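You operate a simulated robot arm through the tools that you are given. There is no shell and no other tool. Be economical: measure what you need, move in short steps, check, and stop when the job is done.

You run a simulated robot arm. Do the job below in one go: nothing can be reset, and whatever is moved stays where it is left.

## Task
Put the packet labelled "beans" from the top of the fabric trestle on top of the onion with brown skin.

Only the result counts: the job must be done as asked and must still hold three seconds after the hand-in. Knocking over, shifting, dropping, spilling or breaking anything else fails it.

## Robot
A 7-joint arm with a two-finger parallel gripper, fixed in place. Base frame: the origin is at the foot of the arm, x ahead of it, y to its left, z up; the work surface is at about z = 0. Readings come in m, degrees, newtons and seconds.
With the tool pointing down near the work surface it reaches from about 0.22 to 0.58 m from the base axis. Its first joint turns from -66.0 to 66.0 degrees. Payload 2.5 kg.
Tool frame: the origin (TCP) lies between the finger pads and is the grasp point; the fingertips stand 0.023 m ahead of it; z points along the fingers, y is the line along which they close. The gripper opens to 0.094 m. The fingers are 0.038 m wide and 0.01 m thick; the gripper's body (0.054 by 0.096 m) begins 0.039 m behind the TCP.
Orientation is that of the tool frame in the base frame, as a unit quaternion [x, y, z, w]. With the fingers straight down and closing along the base's y, the tool's x points along the base's -x, its y along +y and its z along -z.

## Interface
- The arm moves only by the tool send_rows. Its argument "series" is a list of rows, each a list of 7 numbers: the shift along the tool's x, y, z in m, then the turn, a rotation vector about the tool's x, y, z in degrees, then the finger opening in m, from 0 to 0.094. In form: [[dx, dy, dz, ax, ay, az, fingers], ...]. A call has 1 to 10 rows; each row shifts and turns the commanded pose from where the row before left it, along the tool's axes as they then stand. Rows are played at 5 a second. More than 0.05 m and 8.6 degrees between two rows, or a gripper value outside its range, and nothing of the call is played. A pose out of reach is approached as far as the arm can. The call stops where the force on the tool passes 40 N (or 10 N more than at its start, if that is more) or the arm is blocked; 0.2 s more then pass. Each finger travels about 0.108 m/s and halts on what it meets, pressing with about 38 N; the grip force reading is that of the motor and also rises with nothing between the fingers. The clock runs only during rows and for 0.2 s after the last one: add rows that do not move to give the fingers time. It gives the time, the measured TCP pose, the force on the tool (base axes), the opening and the grip force at its end, in the units of the frame above (readings bear some noise).
- Cameras (640 x 400 px; columns grow to the right, rows downward): "scene" is fixed at [0.1072, -0.4009, 0.5445]; the picture's right is [0.90, -0.43, 0.00], its down [-0.24, -0.51, -0.83] and it looks along [0.35, 0.75, -0.56] (base axes); focal length 314 px, centre (320, 200). "wrist" rides on the gripper at [0.086, 0.016, -0.075] in the tool frame; the picture's right is [-0.18, 0.98, 0.00], its down [-0.58, -0.11, -0.81] and it looks along [-0.79, -0.15, 0.59] (tool axes); focal length 243 px, centre (320, 200). There is no depth. A picture from a camera that has moved, and an enlarged one, comes with that camera's place and axes in the base frame and with its lens.
- snapshot(camera): a new picture of that camera. It takes no simulated time.
- zoom(camera, box): a new picture of the part [left, top, right, bottom] of that camera's present view, enlarged. It takes no simulated time.
- close_job(): hands the job in; it is judged then, once.

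Go step by step. Nothing tells you positions but the pictures and the camera data: compare them with the known pose of the tool, close in by small moves and look again before you grip or let go. The budget is 90 turns and 36 pictures, counting those below and the enlarged ones. Unless the task says otherwise, let go and move clear before handing in, and close with one line.

The tools are called after "Emit:" as name(argument=value, ...) on one line, values as JSON. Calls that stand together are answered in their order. send_rows: Moves the arm, as the interface text tells. Its arguments: {"type":"object","properties":{"series":{"type":"array"}},"required":["series"]} The other tools are called the same way: snapshot (camera) takes a picture; zoom (camera, box) takes an enlarged picture of a part of a camera's view; close_job () hands the job in.

At the start:

```text
time_s: 0.0
tcp_pos: [0.3373, 0.2203, 0.2416]
orientation: [0.001, 1.0, 0.0, 0.0]
wrist_force: [-0.8, 0.1, 0.2]
grip_width: 0.0939
grasp_force: 0.1
```

scene: 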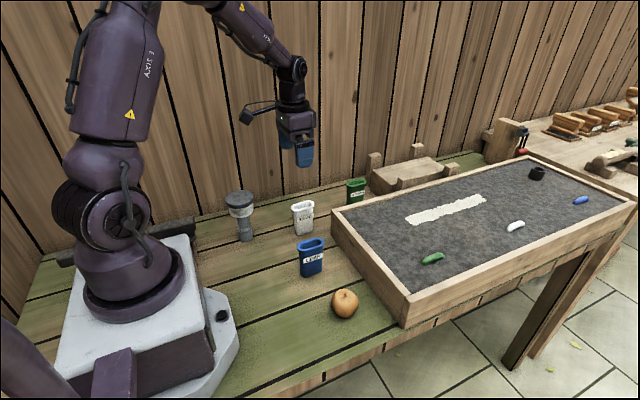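
wrist: 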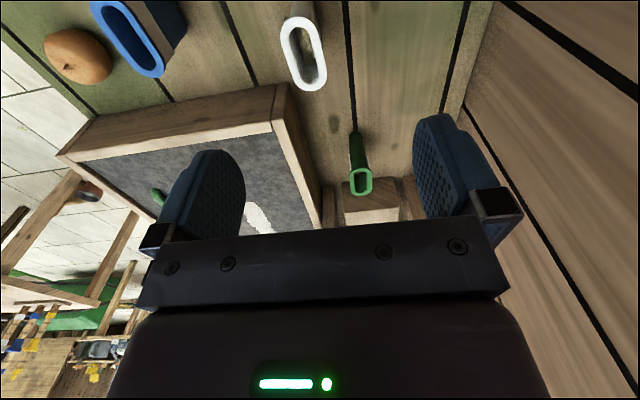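

I see a fabric-topped trestle with three small coloured items on it, a brown onion and several cups. I'll zoom in to read the labels.

Emit:
zoom(camera="scene", box=[400, 150, 620, 290])

Emit:
zoom(camera="scene", box=[220, 160, 440, 340])

```text
2.86 times, centred on (510, 220) of scene
camera zoom: at [0.1072, -0.4009, 0.5445], right [0.9, -0.43, 0.0], down [-0.24, -0.51, -0.83], along [0.35, 0.75, -0.56], focal length 898 px, centre (-223, 143)
```

zoom: 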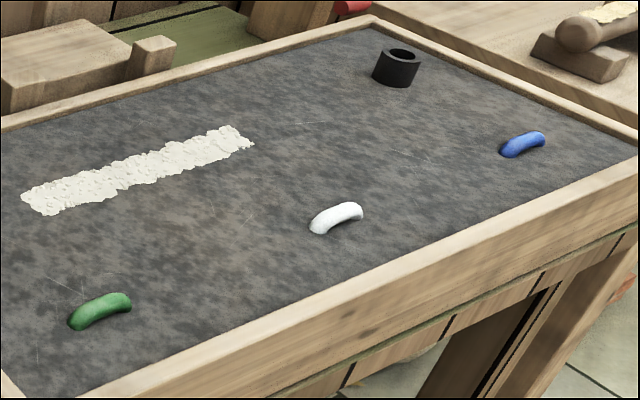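

```text
2.22 times, centred on (330, 250) of scene
camera zoom: at [0.1072, -0.4009, 0.5445], right [0.9, -0.43, 0.0], down [-0.24, -0.51, -0.83], along [0.35, 0.75, -0.56], focal length 699 px, centre (298, 89)
```

zoom: 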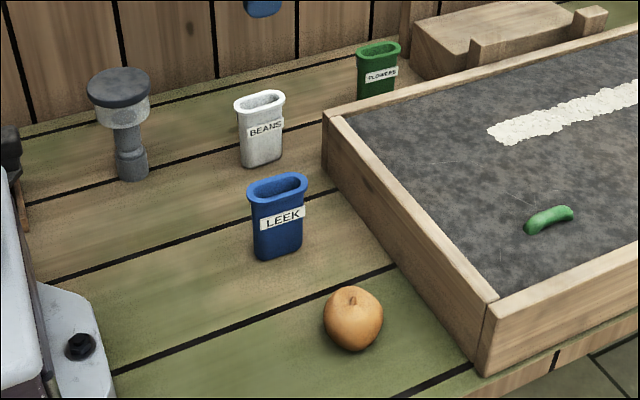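

The only label reading BEANS so far is on the white packet, which stands on the bench and not on the grey top. Before settling on it I'll check the rest of the view and look closely at the small items on the trestle.

Emit:
zoom(camera="scene", box=[480, 70, 640, 170])

Emit:
zoom(camera="wrist", box=[0, 0, 400, 250])

Emit:
zoom(camera="scene", box=[495, 210, 535, 235])

```text
4.00 times, centred on (560, 120) of scene
camera zoom: at [0.1072, -0.4009, 0.5445], right [0.9, -0.43, 0.0], down [-0.24, -0.51, -0.83], along [0.35, 0.75, -0.56], focal length 1258 px, centre (-640, 520)
```

zoom: 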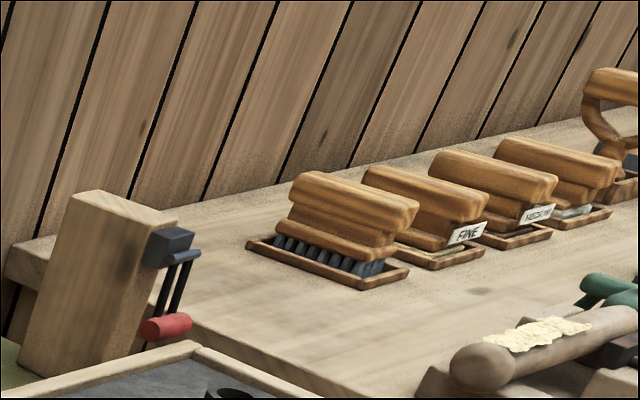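

```text
1.60 times, centred on (200, 125) of wrist
camera zoom: at [0.2501, 0.2363, 0.3139], right [0.18, 0.98, 0.0], down [0.58, -0.11, 0.81], along [0.79, -0.15, -0.59], focal length 388 px, centre (512, 320)
```

zoom: 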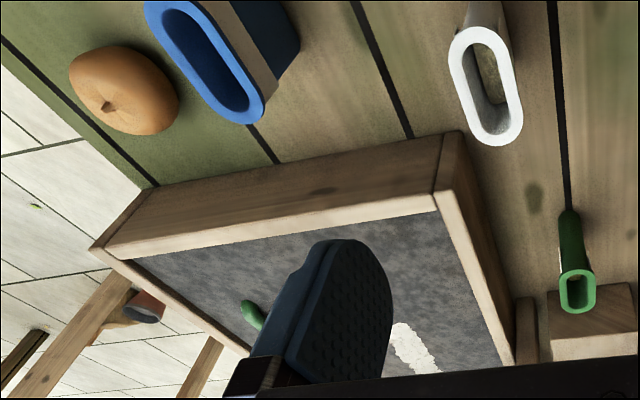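

```text
16.00 times, centred on (515, 222) of scene
camera zoom: at [0.1072, -0.4009, 0.5445], right [0.9, -0.43, 0.0], down [-0.24, -0.51, -0.83], along [0.35, 0.75, -0.56], focal length 5030 px, centre (-2800, -160)
```

zoom: 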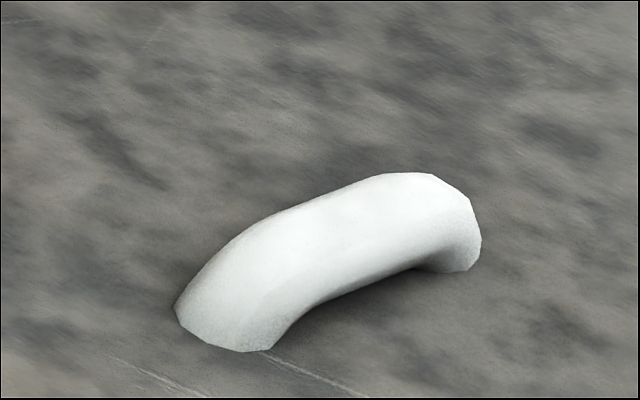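

The small items on the grey top are unlabelled stubs, so the white BEANS packet (about x 0.343, y 0.207, 0.08 high) is the only possible match. The onion is at about (0.32, -0.056). I'll look closer at both shapes.

Emit:
zoom(camera="scene", box=[283, 190, 323, 240])

Emit:
zoom(camera="scene", box=[310, 270, 380, 330])

Emit:
zoom(camera="wrist", box=[260, 0, 350, 100])

```text
8.00 times, centred on (303, 215) of scene
camera zoom: at [0.1072, -0.4009, 0.5445], right [0.9, -0.43, 0.0], down [-0.24, -0.51, -0.83], along [0.35, 0.75, -0.56], focal length 2515 px, centre (456, 80)
```

zoom: 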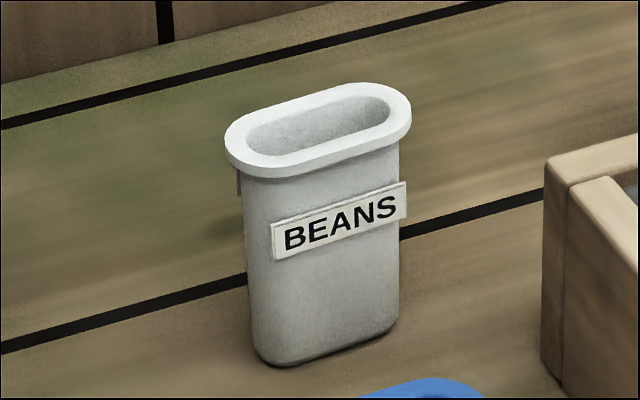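

```text
6.67 times, centred on (345, 300) of scene
camera zoom: at [0.1072, -0.4009, 0.5445], right [0.9, -0.43, 0.0], down [-0.24, -0.51, -0.83], along [0.35, 0.75, -0.56], focal length 2096 px, centre (153, -467)
```

zoom: 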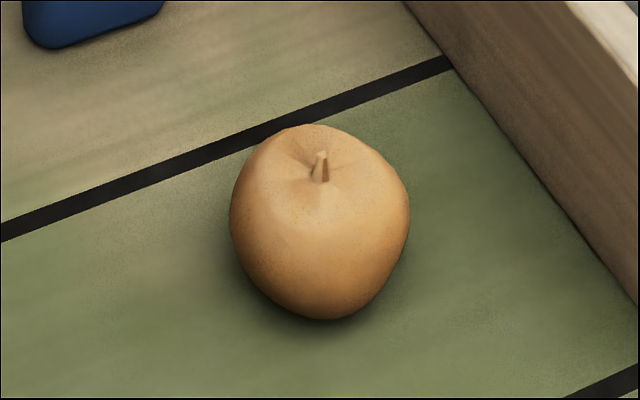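

```text
4.00 times, centred on (305, 50) of wrist
camera zoom: at [0.2501, 0.2363, 0.3139], right [0.18, 0.98, 0.0], down [0.58, -0.11, 0.81], along [0.79, -0.15, -0.59], focal length 970 px, centre (380, 800)
```

zoom: 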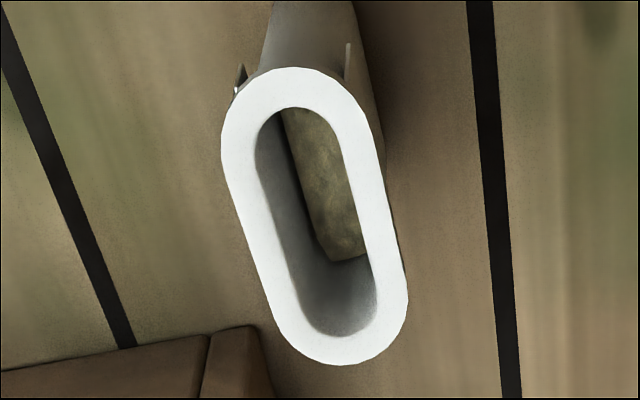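

The packet stands upright with its long side along x and its rim at about z 0.085. The onion's top looks dimpled, with a small stem. I'll move above the packet and check alignment.

Emit:
send_rows(series=[[-0.007, -0.0165, 0.0, 0, 0, 0, 0.094], [0, 0, 0.04, 0, 0, 0, 0.094], [0, 0, 0.04, 0, 0, 0, 0.094], [0, 0, 0.02, 0, 0, 0, 0.094], [0, 0, 0, 0, 0, 0, 0.094]])

Emit:
snapshot(camera="wrist")

```text
time_s: 1.2
tcp_pos: [0.3449, 0.2038, 0.1405]
orientation: [-0.001, 1.0, 0.0, 0.0]
wrist_force: [-0.2, 0.0, -0.3]
grip_width: 0.0941
grasp_force: 0.1
```

```text
25 pictures are left
camera wrist: at [0.2576, 0.2202, 0.2138], right [0.18, 0.98, 0.0], down [0.58, -0.11, 0.81], along [0.79, -0.15, -0.59], focal length 243 px, centre (320, 200)
```

wrist: 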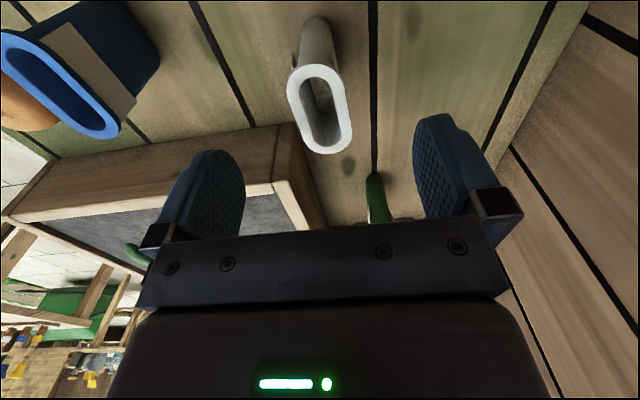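

The rim centre comes out at about (0.340, 0.2045), well aligned. I'll go down around it and close slowly.

Emit:
send_rows(series=[[0.0045, 0.0007, 0.03, 0, 0, 0, 0.094], [0, 0, 0.03, 0, 0, 0, 0.094], [0, 0, 0.024, 0, 0, 0, 0.094], [0, 0, 0, 0, 0, 0, 0.094]])

Emit:
snapshot(camera="scene")

Emit:
snapshot(camera="wrist")

```text
time_s: 2.2
tcp_pos: [0.3403, 0.2038, 0.0554]
orientation: [0.0, 1.0, 0.0, 0.001]
wrist_force: [-0.8, 0.5, -0.9]
grip_width: 0.094
grasp_force: 0.1
```

```text
24 pictures are left
```

scene: 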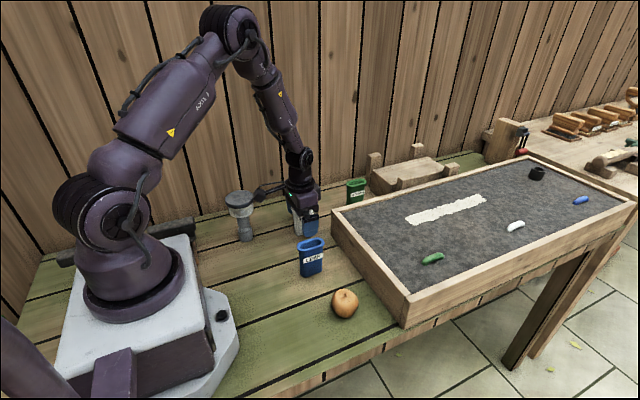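

```text
23 pictures are left
camera wrist: at [0.2532, 0.2197, 0.1291], right [0.18, 0.98, 0.0], down [0.58, -0.11, 0.81], along [0.79, -0.15, -0.59], focal length 243 px, centre (320, 200)
```

wrist: 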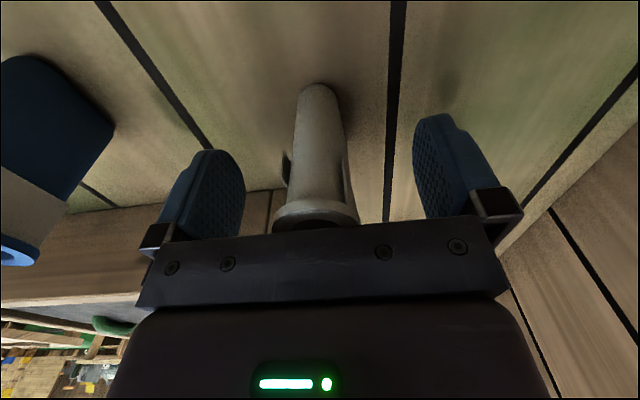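

The packet is between the fingers, so I'll close.

Emit:
send_rows(series=[[0, 0, 0, 0, 0, 0, 0.06], [0, 0, 0, 0, 0, 0, 0.045], [0, 0, 0, 0, 0, 0, 0.035], [0, 0, 0, 0, 0, 0, 0.02], [0, 0, 0, 0, 0, 0, 0.02], [0, 0, 0, 0, 0, 0, 0.02]])

```text
time_s: 3.6
tcp_pos: [0.3408, 0.2031, 0.0558]
orientation: [0.0, 1.0, 0.0, 0.0]
wrist_force: [-0.5, -0.6, -0.2]
grip_width: 0.0227
grasp_force: 38.4
```

The fingers stopped at 22.7 mm with full force, so they hold the body. I'll lift and check.

Emit:
send_rows(series=[[0, 0, -0.02, 0, 0, 0, 0.015], [0, 0, -0.04, 0, 0, 0, 0.015], [0, 0, -0.04, 0, 0, 0, 0.015], [0, 0, -0.04, 0, 0, 0, 0.015], [0, 0, 0, 0, 0, 0, 0.015]])

Emit:
snapshot(camera="wrist")

Emit:
zoom(camera="scene", box=[240, 100, 400, 250])

```text
time_s: 4.8
tcp_pos: [0.3391, 0.2026, 0.1947]
orientation: [0.0, 1.0, 0.0, 0.0]
wrist_force: [0.0, 0.1, -0.3]
grip_width: 0.0226
grasp_force: 38.7
```

```text
22 pictures are left
camera wrist: at [0.2521, 0.2198, 0.269], right [0.18, 0.98, 0.0], down [0.58, -0.11, 0.81], along [0.79, -0.15, -0.59], focal length 243 px, centre (320, 200)
```

wrist: 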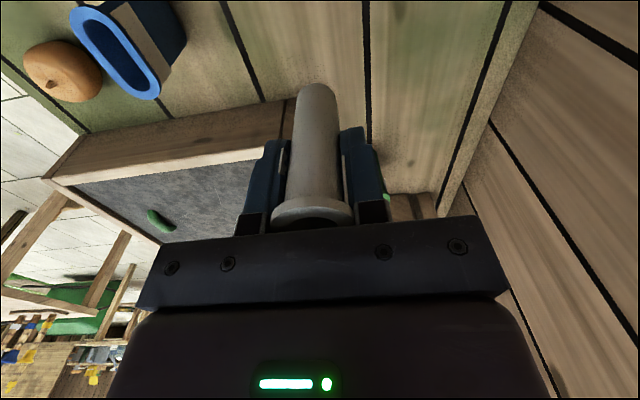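

```text
2.67 times, centred on (320, 175) of scene
camera zoom: at [0.1072, -0.401, 0.5445], right [0.9, -0.43, 0.0], down [-0.24, -0.51, -0.83], along [0.35, 0.75, -0.56], focal length 838 px, centre (320, 267)
```

zoom: 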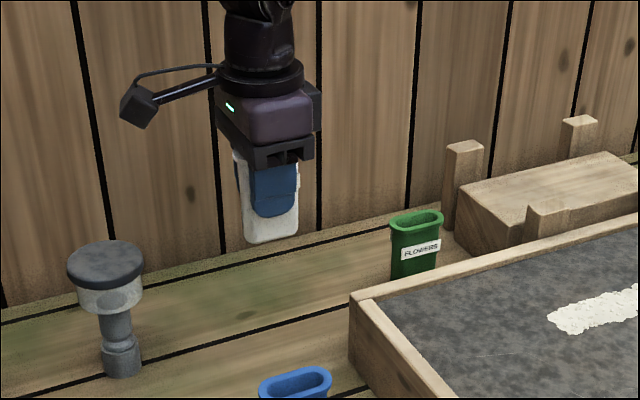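

The packet is held firmly, with its bottom 0.056 below the TCP. I'll carry it over to above the onion, clearing LEEK.

Emit:
send_rows(series=[[0, -0.03, 0, 0, 0, 0, 0.015], [0.004, -0.04, 0, 0, 0, 0, 0.015], [0.004, -0.04, 0, 0, 0, 0, 0.015], [0.004, -0.04, 0, 0, 0, 0, 0.015], [0.004, -0.04, 0, 0, 0, 0, 0.015], [0.003, -0.04, 0, 0, 0, 0, 0.015], [0, -0.03, 0, 0, 0, 0, 0.015], [0, 0, 0, 0, 0, 0, 0.015]])

Emit:
snapshot(camera="wrist")

Emit:
snapshot(camera="scene")

```text
time_s: 6.6
tcp_pos: [0.3218, -0.0566, 0.1963]
orientation: [0.001, 1.0, 0.0, 0.002]
wrist_force: [0.1, 0.6, 0.0]
grip_width: 0.0228
grasp_force: 37.9
```

```text
20 pictures are left
camera wrist: at [0.2334, -0.0393, 0.27], right [0.18, 0.98, 0.0], down [0.58, -0.11, 0.81], along [0.79, -0.15, -0.59], focal length 243 px, centre (320, 200)
```

wrist: 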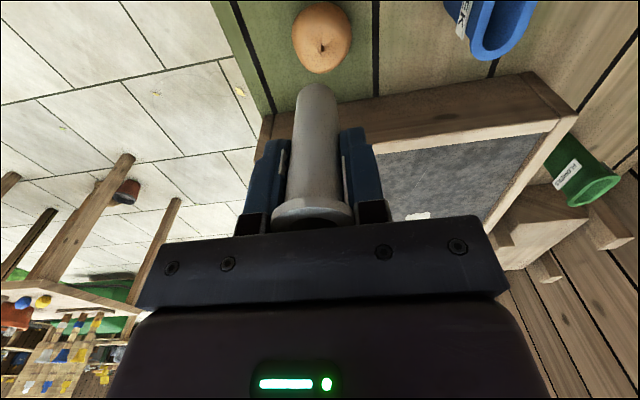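

```text
19 pictures are left
```

scene: 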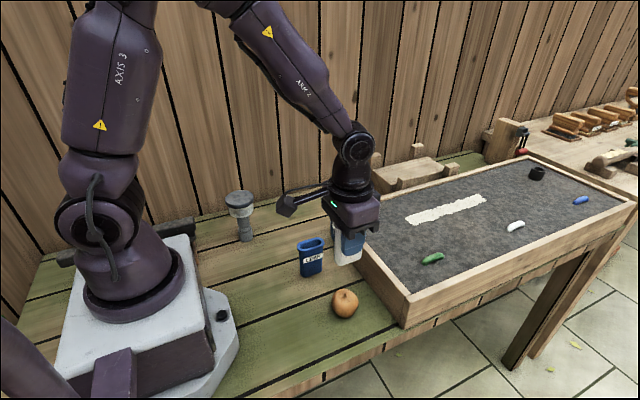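

The onion is just ahead and below, with its stem tip at about (0.321, -0.053, 0.049). I'll look closely at its top before lowering.

Emit:
zoom(camera="wrist", box=[280, 0, 370, 130])

Emit:
zoom(camera="scene", box=[300, 170, 400, 330])

```text
3.08 times, centred on (325, 65) of wrist
camera zoom: at [0.2334, -0.0393, 0.27], right [0.18, 0.98, 0.0], down [0.58, -0.11, 0.81], along [0.79, -0.15, -0.59], focal length 746 px, centre (305, 615)
```

zoom: 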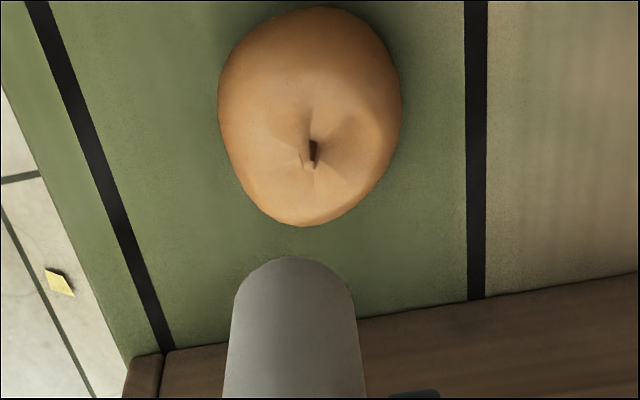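

```text
2.50 times, centred on (350, 250) of scene
camera zoom: at [0.1072, -0.401, 0.5445], right [0.9, -0.43, 0.0], down [-0.24, -0.51, -0.83], along [0.35, 0.75, -0.56], focal length 786 px, centre (245, 75)
```

zoom: 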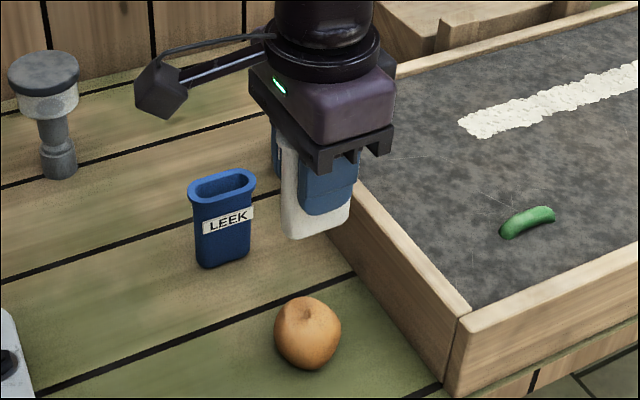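

The onion's top has a shallow dimple with broad shoulders, centred near (0.320, -0.0535). The packet's centre sits about 5 mm ahead of the TCP, so I'll correct for that, lower to just above the onion and look.

Emit:
send_rows(series=[[0.0065, 0.002, 0.02, 0, 0, 0, 0.015], [0, 0, 0.03, 0, 0, 0, 0.015], [0, 0, 0.025, 0, 0, 0, 0.015], [0, 0, 0, 0, 0, 0, 0.015]])

Emit:
zoom(camera="scene", box=[300, 220, 400, 330])

Emit:
zoom(camera="wrist", box=[240, 0, 400, 130])

```text
time_s: 7.6
tcp_pos: [0.3157, -0.0535, 0.1217]
orientation: [-0.001, 1.0, 0.001, 0.0]
wrist_force: [0.0, -0.7, -0.1]
grip_width: 0.0227
grasp_force: 37.6
```

```text
3.64 times, centred on (350, 275) of scene
camera zoom: at [0.1072, -0.4009, 0.5445], right [0.9, -0.43, 0.0], down [-0.24, -0.51, -0.83], along [0.35, 0.75, -0.56], focal length 1143 px, centre (211, -73)
```

zoom: 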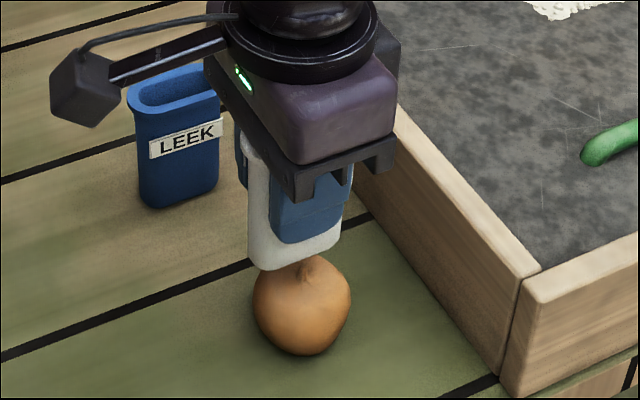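

```text
3.08 times, centred on (320, 65) of wrist
camera zoom: at [0.2278, -0.0371, 0.1949], right [0.18, 0.98, 0.0], down [0.58, -0.11, 0.81], along [0.79, -0.15, -0.59], focal length 746 px, centre (320, 615)
```

zoom: 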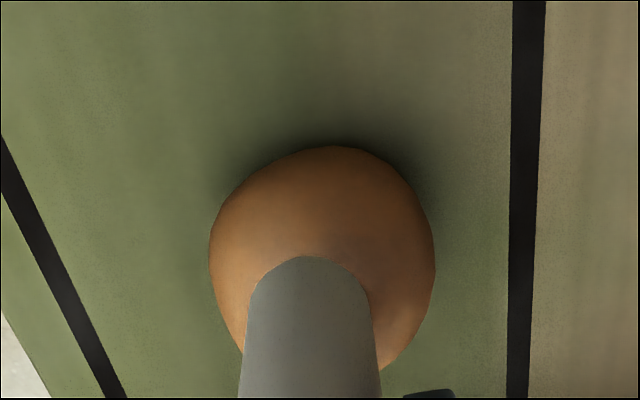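

By both views the packet should shift about 2.5 mm in +x and 3 mm in -y to sit over the onion's axis. I'll do that and start down in small steps.

Emit:
send_rows(series=[[-0.0025, -0.003, 0, 0, 0, 0, 0.015], [0, 0, 0.004, 0, 0, 0, 0.015], [0, 0, 0.004, 0, 0, 0, 0.015], [0, 0, 0, 0, 0, 0, 0.015]])

Emit:
send_rows(series=[[0, 0, 0.002, 0, 0, 0, 0.015], [0, 0, 0, 0, 0, 0, 0.015]])

Emit:
send_rows(series=[[0, 0, 0.002, 0, 0, 0, 0.015], [0, 0, 0, 0, 0, 0, 0.015]])

```text
time_s: 8.6
tcp_pos: [0.3159, -0.0565, 0.1135]
orientation: [0.0, 1.0, 0.0, 0.0]
wrist_force: [-0.1, 0.0, -1.1]
grip_width: 0.0227
grasp_force: 38.0
```

```text
time_s: 9.2
tcp_pos: [0.3168, -0.0567, 0.1118]
orientation: [-0.001, 1.0, 0.0, 0.0]
wrist_force: [-0.2, -0.4, -0.3]
grip_width: 0.0225
grasp_force: 38.3
```

```text
time_s: 9.8
tcp_pos: [0.3172, -0.0571, 0.1087]
orientation: [0.0, 1.0, 0.0, 0.001]
wrist_force: [0.1, 0.0, 0.3]
grip_width: 0.0227
grasp_force: 38.1
```

No contact yet, so I'll continue down in 1–2 mm steps.

Emit:
send_rows(series=[[0, 0, 0.0015, 0, 0, 0, 0.015], [0, 0, 0, 0, 0, 0, 0.015]])

Emit:
zoom(camera="scene", box=[310, 240, 380, 330])

Emit:
zoom(camera="wrist", box=[240, 20, 400, 150])

```text
time_s: 10.4
tcp_pos: [0.316, -0.0573, 0.108]
orientation: [0.0, 1.0, 0.0, 0.0]
wrist_force: [-0.3, 0.2, -0.9]
grip_width: 0.0227
grasp_force: 37.7
```

```text
4.44 times, centred on (345, 285) of scene
camera zoom: at [0.1072, -0.4009, 0.5445], right [0.9, -0.43, 0.0], down [-0.24, -0.51, -0.83], along [0.35, 0.75, -0.56], focal length 1397 px, centre (209, -178)
```

zoom: 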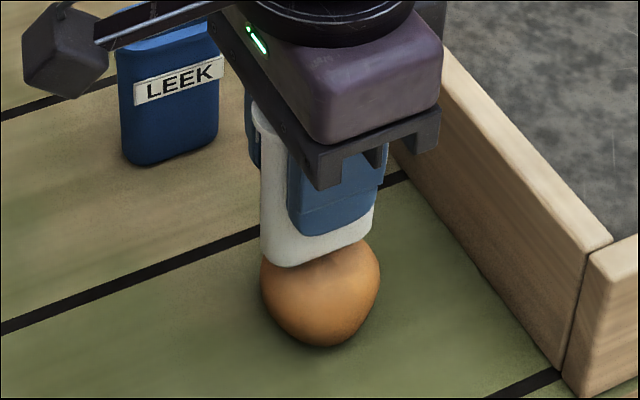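

```text
3.08 times, centred on (320, 85) of wrist
camera zoom: at [0.2295, -0.0405, 0.1813], right [0.18, 0.98, 0.0], down [0.58, -0.11, 0.81], along [0.79, -0.15, -0.59], focal length 746 px, centre (320, 554)
```

zoom: 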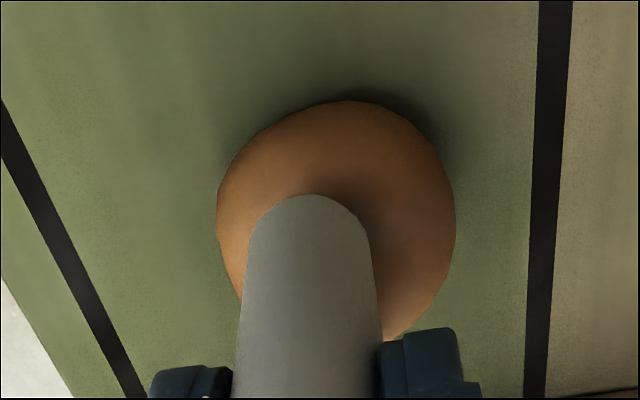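

The packet is centred on the onion within about 1–2 mm in both views, and still just above it. I'll go down by 1 mm steps until contact.

Emit:
send_rows(series=[[-0.0005, 0.001, 0.001, 0, 0, 0, 0.015], [0, 0, 0, 0, 0, 0, 0.015]])

Emit:
send_rows(series=[[0, 0, 0.001, 0, 0, 0, 0.015], [0, 0, 0, 0, 0, 0, 0.015]])

Emit:
send_rows(series=[[0, 0, 0.001, 0, 0, 0, 0.015], [0, 0, 0, 0, 0, 0, 0.015]])

```text
time_s: 11.0
tcp_pos: [0.3168, -0.0555, 0.1072]
orientation: [0.0, 1.0, 0.0, 0.0]
wrist_force: [-1.0, 0.3, -0.4]
grip_width: 0.0225
grasp_force: 38.1
```

```text
time_s: 11.6
tcp_pos: [0.3169, -0.0569, 0.1055]
orientation: [0.0, 1.0, 0.0, 0.0]
wrist_force: [-0.3, 0.2, -0.5]
grip_width: 0.0225
grasp_force: 37.6
```

```text
time_s: 12.2
tcp_pos: [0.3167, -0.0543, 0.1038]
orientation: [0.001, 1.0, 0.0, 0.0]
wrist_force: [0.3, 0.0, -0.6]
grip_width: 0.0228
grasp_force: 38.0
```

Emit:
send_rows(series=[[0, 0, 0.001, 0, 0, 0, 0.015], [0, 0, 0, 0, 0, 0, 0.015]])

Emit:
send_rows(series=[[0, 0, 0.001, 0, 0, 0, 0.015], [0, 0, 0, 0, 0, 0, 0.015]])

Emit:
zoom(camera="scene", box=[310, 240, 380, 330])

```text
time_s: 12.8
tcp_pos: [0.3177, -0.056, 0.1017]
orientation: [0.0, 1.0, 0.0, 0.0]
wrist_force: [-0.6, 0.2, -0.2]
grip_width: 0.0229
grasp_force: 38.2
```

```text
time_s: 13.4
tcp_pos: [0.3174, -0.0557, 0.1016]
orientation: [0.0, 1.0, 0.0, 0.0]
wrist_force: [-0.8, -0.6, -0.1]
grip_width: 0.0226
grasp_force: 38.0
```

```text
4.44 times, centred on (345, 285) of scene
camera zoom: at [0.1072, -0.4009, 0.5445], right [0.9, -0.43, 0.0], down [-0.24, -0.51, -0.83], along [0.35, 0.75, -0.56], focal length 1397 px, centre (209, -178)
```

zoom: 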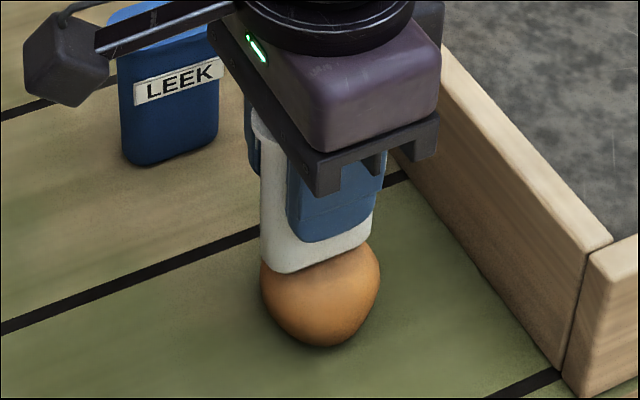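

Still no contact force, so I'll keep lowering.

Emit:
send_rows(series=[[0, 0, 0.001, 0, 0, 0, 0.015], [0, 0, 0, 0, 0, 0, 0.015]])

Emit:
send_rows(series=[[0, 0, 0.001, 0, 0, 0, 0.015], [0, 0, 0, 0, 0, 0, 0.015]])

Emit:
send_rows(series=[[0, 0, 0.001, 0, 0, 0, 0.015], [0, 0, 0, 0, 0, 0, 0.015]])

```text
time_s: 14.0
tcp_pos: [0.3173, -0.056, 0.1014]
orientation: [0.001, 1.0, 0.0, -0.001]
wrist_force: [-0.1, 0.0, 0.2]
grip_width: 0.0227
grasp_force: 37.7
```

```text
time_s: 14.6
tcp_pos: [0.3169, -0.0573, 0.1004]
orientation: [0.0, 1.0, 0.001, 0.0]
wrist_force: [0.3, -0.8, -0.5]
grip_width: 0.0228
grasp_force: 37.9
```

```text
time_s: 15.2
tcp_pos: [0.3163, -0.0562, 0.099]
orientation: [0.0, 1.0, -0.001, 0.0]
wrist_force: [-1.1, 0.6, -0.5]
grip_width: 0.0227
grasp_force: 37.7
```

Emit:
send_rows(series=[[0, 0, 0.001, 0, 0, 0, 0.015], [0, 0, 0, 0, 0, 0, 0.015]])

Emit:
send_rows(series=[[0, 0, 0.001, 0, 0, 0, 0.015], [0, 0, 0, 0, 0, 0, 0.015]])

Emit:
zoom(camera="wrist", box=[240, 20, 400, 150])

Emit:
zoom(camera="scene", box=[320, 260, 370, 320])

```text
time_s: 15.8
tcp_pos: [0.3171, -0.0553, 0.0981]
orientation: [0.0, 1.0, 0.0, 0.0]
wrist_force: [0.6, -0.2, -0.5]
grip_width: 0.0227
grasp_force: 38.2
```

```text
time_s: 16.4
tcp_pos: [0.3175, -0.0567, 0.0967]
orientation: [-0.001, 1.0, 0.0, 0.0]
wrist_force: [-1.6, -0.2, 3.4]
grip_width: 0.0227
grasp_force: 37.7
```

```text
3.08 times, centred on (320, 85) of wrist
camera zoom: at [0.2302, -0.0395, 0.1712], right [0.18, 0.98, 0.0], down [0.58, -0.11, 0.81], along [0.79, -0.15, -0.59], focal length 746 px, centre (320, 554)
```

zoom: 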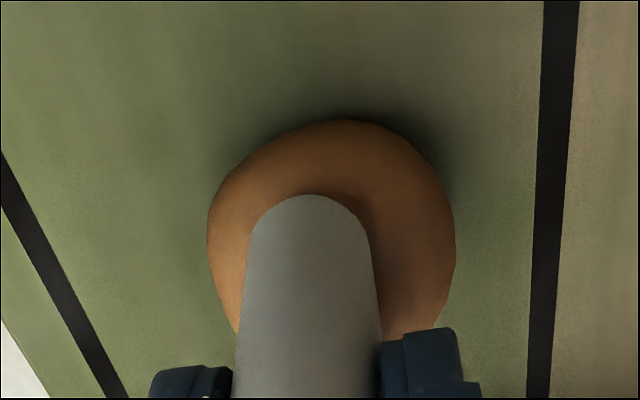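

```text
6.67 times, centred on (345, 290) of scene
camera zoom: at [0.1072, -0.4009, 0.5445], right [0.9, -0.43, 0.0], down [-0.24, -0.51, -0.83], along [0.35, 0.75, -0.56], focal length 2096 px, centre (153, -400)
```

zoom: 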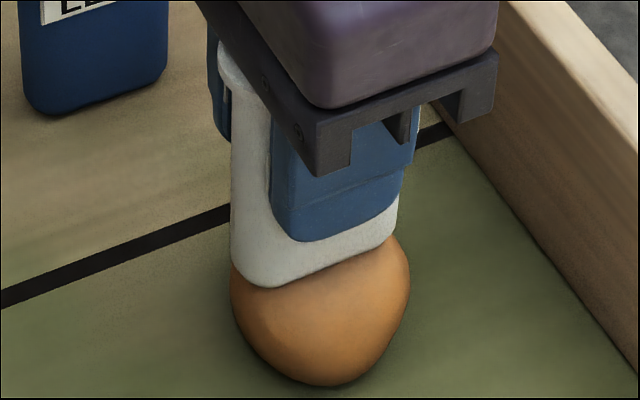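

Contact: 3.4 N upward at TCP z 0.097. Before letting go I want to know whether the support is flat-topped or a point, so I'll tilt the held packet slightly about its bottom centre and watch the force.

Emit:
send_rows(series=[[0, 0.00484, 0.0002, 5, 0, 0, 0.015], [0, 0, 0, 0, 0, 0, 0.015]])

Emit:
send_rows(series=[[0, -0.00484, 0.0002, -5, 0, 0, 0.015], [0, 0, 0, 0, 0, 0, 0.015]])

Emit:
send_rows(series=[[0, -0.00484, 0.0002, -5, 0, 0, 0.015], [0, 0, 0, 0, 0, 0, 0.015]])

Emit:
send_rows(series=[[0, 0.00484, 0.0002, 5, 0, 0, 0.015], [0, 0, 0, 0, 0, 0, 0.015]])

```text
time_s: 17.0
tcp_pos: [0.3181, -0.0504, 0.0976]
orientation: [0.0, 0.999, -0.043, 0.001]
wrist_force: [-3.1, 1.1, 20.9]
grip_width: 0.0228
grasp_force: 38.4
```

```text
time_s: 17.6
tcp_pos: [0.3175, -0.0561, 0.0979]
orientation: [0.001, 1.0, 0.0, 0.001]
wrist_force: [1.7, -2.2, 8.6]
grip_width: 0.0227
grasp_force: 38.0
```

```text
time_s: 18.2
tcp_pos: [0.3173, -0.0604, 0.0979]
orientation: [0.0, 0.999, 0.043, 0.001]
wrist_force: [-1.4, -2.3, 23.0]
grip_width: 0.0226
grasp_force: 37.9
```

```text
time_s: 18.8
tcp_pos: [0.3172, -0.0557, 0.0967]
orientation: [0.0, 1.0, 0.0, -0.001]
wrist_force: [3.4, 1.2, 8.7]
grip_width: 0.0229
grasp_force: 37.6
```

The force rises equally (21 and 23 N) both ways, so the top is a flat-ish support and the packet is centred in y. Next is the same test along x, after backing off slightly.

Emit:
send_rows(series=[[0, 0, -0.0006, 0, 0, 0, 0.015], [0, 0, 0, 0, 0, 0, 0.015]])

Emit:
send_rows(series=[[-0.00486, 0, -0.0002, 0, 5, 0, 0.015], [0, 0, 0, 0, 0, 0, 0.015]])

Emit:
send_rows(series=[[0.00482, 0, 0.0006, 0, -5, 0, 0.015], [0, 0, 0, 0, 0, 0, 0.015]])

Emit:
send_rows(series=[[0.00482, 0, 0.0006, 0, -5, 0, 0.015], [0, 0, 0, 0, 0, 0, 0.015]])

Emit:
send_rows(series=[[-0.00486, 0, -0.0002, 0, 5, 0, 0.015], [0, 0, 0, 0, 0, 0, 0.015]])

```text
time_s: 19.4
tcp_pos: [0.3171, -0.0558, 0.0978]
orientation: [0.0, 1.0, 0.0, -0.001]
wrist_force: [-0.3, 1.1, 0.1]
grip_width: 0.0226
grasp_force: 37.5
```

```text
time_s: 20.0
tcp_pos: [0.3232, -0.0551, 0.0996]
orientation: [0.0, 0.999, 0.0, -0.042]
wrist_force: [1.0, -0.4, 16.3]
grip_width: 0.0225
grasp_force: 37.3
```

```text
time_s: 20.6
tcp_pos: [0.3166, -0.0552, 0.0968]
orientation: [0.001, 1.0, 0.0, -0.001]
wrist_force: [-0.9, 0.4, -0.2]
grip_width: 0.0229
grasp_force: 37.8
```

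```text
time_s: 21.2
tcp_pos: [0.3128, -0.0547, 0.0983]
orientation: [0.0, 0.999, 0.0, 0.044]
wrist_force: [-2.0, 0.4, 9.0]
grip_width: 0.0228
grasp_force: 37.8
```

```text
time_s: 21.8
tcp_pos: [0.3185, -0.0562, 0.0976]
orientation: [0.0, 1.0, 0.0, 0.001]
wrist_force: [0.4, -0.1, 0.0]
grip_width: 0.0227
grasp_force: 37.4
```

The support is about ±11 mm wide, with its centre roughly 2–3 mm further in +x. I'll shift the packet by 2.5 mm, then set it down lightly.

Emit:
send_rows(series=[[0, 0, -0.0015, 0, 0, 0, 0.015], [-0.0025, 0, 0, 0, 0, 0, 0.015], [0, 0, 0.0015, 0, 0, 0, 0.015], [0, 0, 0, 0, 0, 0, 0.015]])

Emit:
send_rows(series=[[0, 0, 0.0003, 0, 0, 0, 0.015], [0, 0, 0, 0, 0, 0, 0.015]])

```text
time_s: 22.8
tcp_pos: [0.3208, -0.0566, 0.0987]
orientation: [0.0, 1.0, 0.0, 0.001]
wrist_force: [0.7, 0.6, -0.3]
grip_width: 0.0226
grasp_force: 38.2
```

```text
time_s: 23.4
tcp_pos: [0.3203, -0.0571, 0.0987]
orientation: [0.0, 1.0, 0.0, 0.0]
wrist_force: [-0.1, 0.3, 0.1]
grip_width: 0.0228
grasp_force: 38.3
```

Emit:
send_rows(series=[[0, 0, 0.0004, 0, 0, 0, 0.015], [0, 0, 0, 0, 0, 0, 0.015]])

Emit:
send_rows(series=[[0, 0, 0.0004, 0, 0, 0, 0.015], [0, 0, 0, 0, 0, 0, 0.015]])

```text
time_s: 24.0
tcp_pos: [0.3201, -0.0554, 0.0987]
orientation: [0.0, 1.0, -0.001, 0.0]
wrist_force: [-0.3, 0.1, -0.3]
grip_width: 0.0228
grasp_force: 37.8
```

```text
time_s: 24.6
tcp_pos: [0.3198, -0.0559, 0.0973]
orientation: [0.0, 1.0, 0.0, 0.0]
wrist_force: [0.8, -0.8, 3.1]
grip_width: 0.0225
grasp_force: 37.2
```

Light contact again at 3 N. I'll open the fingers just slightly so they still cage the packet, and check.

Emit:
send_rows(series=[[0, 0, 0, 0, 0, 0, 0.022], [0, 0, 0, 0, 0, 0, 0.0235], [0, 0, 0, 0, 0, 0, 0.025], [0, 0, 0, 0, 0, 0, 0.027]])

Emit:
zoom(camera="scene", box=[310, 240, 380, 330])

Emit:
zoom(camera="wrist", box=[220, 20, 420, 240])

```text
time_s: 25.6
tcp_pos: [0.319, -0.0554, 0.0972]
orientation: [0.0, 1.0, 0.0, 0.0]
wrist_force: [0.5, -0.3, 0.0]
grip_width: 0.0272
grasp_force: 0.0
```

```text
4.44 times, centred on (345, 285) of scene
camera zoom: at [0.1072, -0.4009, 0.5445], right [0.9, -0.43, 0.0], down [-0.24, -0.51, -0.83], along [0.35, 0.75, -0.56], focal length 1397 px, centre (209, -178)
```

zoom: 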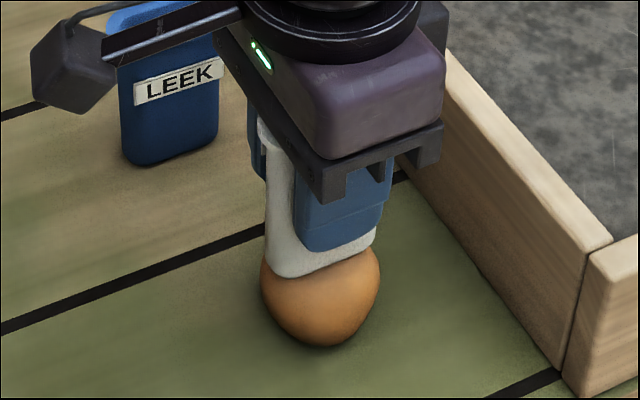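

```text
1.82 times, centred on (320, 130) of wrist
camera zoom: at [0.2324, -0.0395, 0.1712], right [0.18, 0.98, 0.0], down [0.58, -0.11, 0.81], along [0.79, -0.15, -0.59], focal length 441 px, centre (320, 327)
```

zoom: 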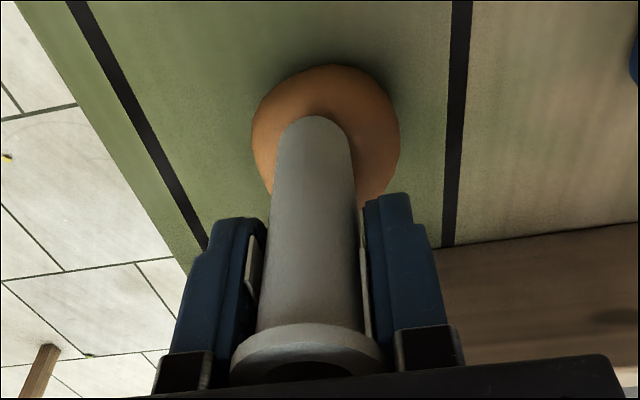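

The packet stands upright on its own. I'll wait a moment, open fully in stages, and check again.

Emit:
send_rows(series=[[0, 0, 0, 0, 0, 0, 0.027], [0, 0, 0, 0, 0, 0, 0.03], [0, 0, 0, 0, 0, 0, 0.034], [0, 0, 0, 0, 0, 0, 0.04], [0, 0, 0, 0, 0, 0, 0.05], [0, 0, 0, 0, 0, 0, 0.06], [0, 0, 0, 0, 0, 0, 0.072], [0, 0, 0, 0, 0, 0, 0.072]])

Emit:
zoom(camera="wrist", box=[120, 0, 520, 250])

```text
time_s: 27.4
tcp_pos: [0.3198, -0.056, 0.0982]
orientation: [0.0, 1.0, 0.0, 0.0]
wrist_force: [-0.2, 0.2, -0.2]
grip_width: 0.072
grasp_force: 0.0
```

```text
1.60 times, centred on (320, 125) of wrist
camera zoom: at [0.2324, -0.0395, 0.1712], right [0.18, 0.98, 0.0], down [0.58, -0.11, 0.81], along [0.79, -0.15, -0.59], focal length 388 px, centre (320, 320)
```

zoom: 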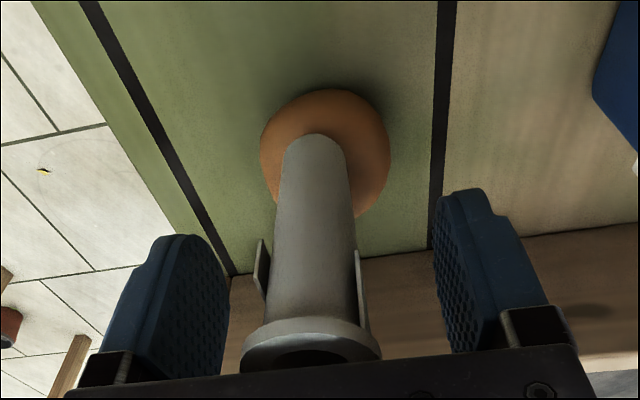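

The packet is free and upright with the fingers clear. I'll withdraw straight up slowly.

Emit:
send_rows(series=[[0, 0, -0.01, 0, 0, 0, 0.072], [0, 0, -0.02, 0, 0, 0, 0.072], [0, 0, -0.025, 0, 0, 0, 0.072], [0, 0, -0.03, 0, 0, 0, 0.072], [0, 0, -0.03, 0, 0, 0, 0.072], [0, 0, -0.03, 0, 0, 0, 0.072], [0, 0, 0, 0, 0, 0, 0.072], [0, 0, 0, 0, 0, 0, 0.072]])

Emit:
snapshot(camera="scene")

```text
time_s: 29.2
tcp_pos: [0.3201, -0.0558, 0.2427]
orientation: [0.0, 1.0, 0.001, 0.0]
wrist_force: [-0.8, 0.3, 0.3]
grip_width: 0.0718
grasp_force: 0.1
```

```text
6 pictures are left
```

scene: 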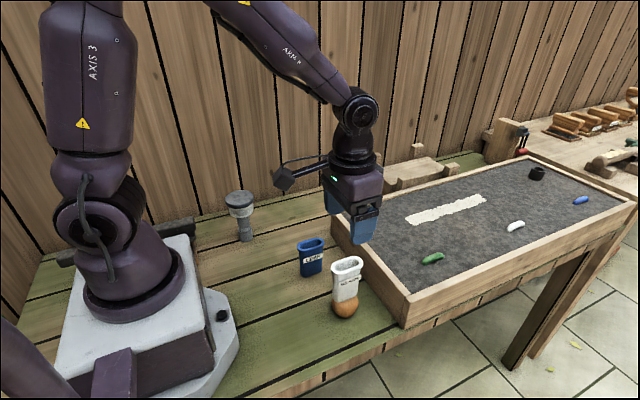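

The BEANS packet stands upright on the onion, nothing else has moved and the gripper is clear. I'm handing in.

Emit:
close_job()

```text
The job is handed in.
```

The "beans" packet now stands upright on top of the brown onion; I took it from the plank bench, because nothing on the grey trestle top was a labelled packet and this was the only one marked BEANS.
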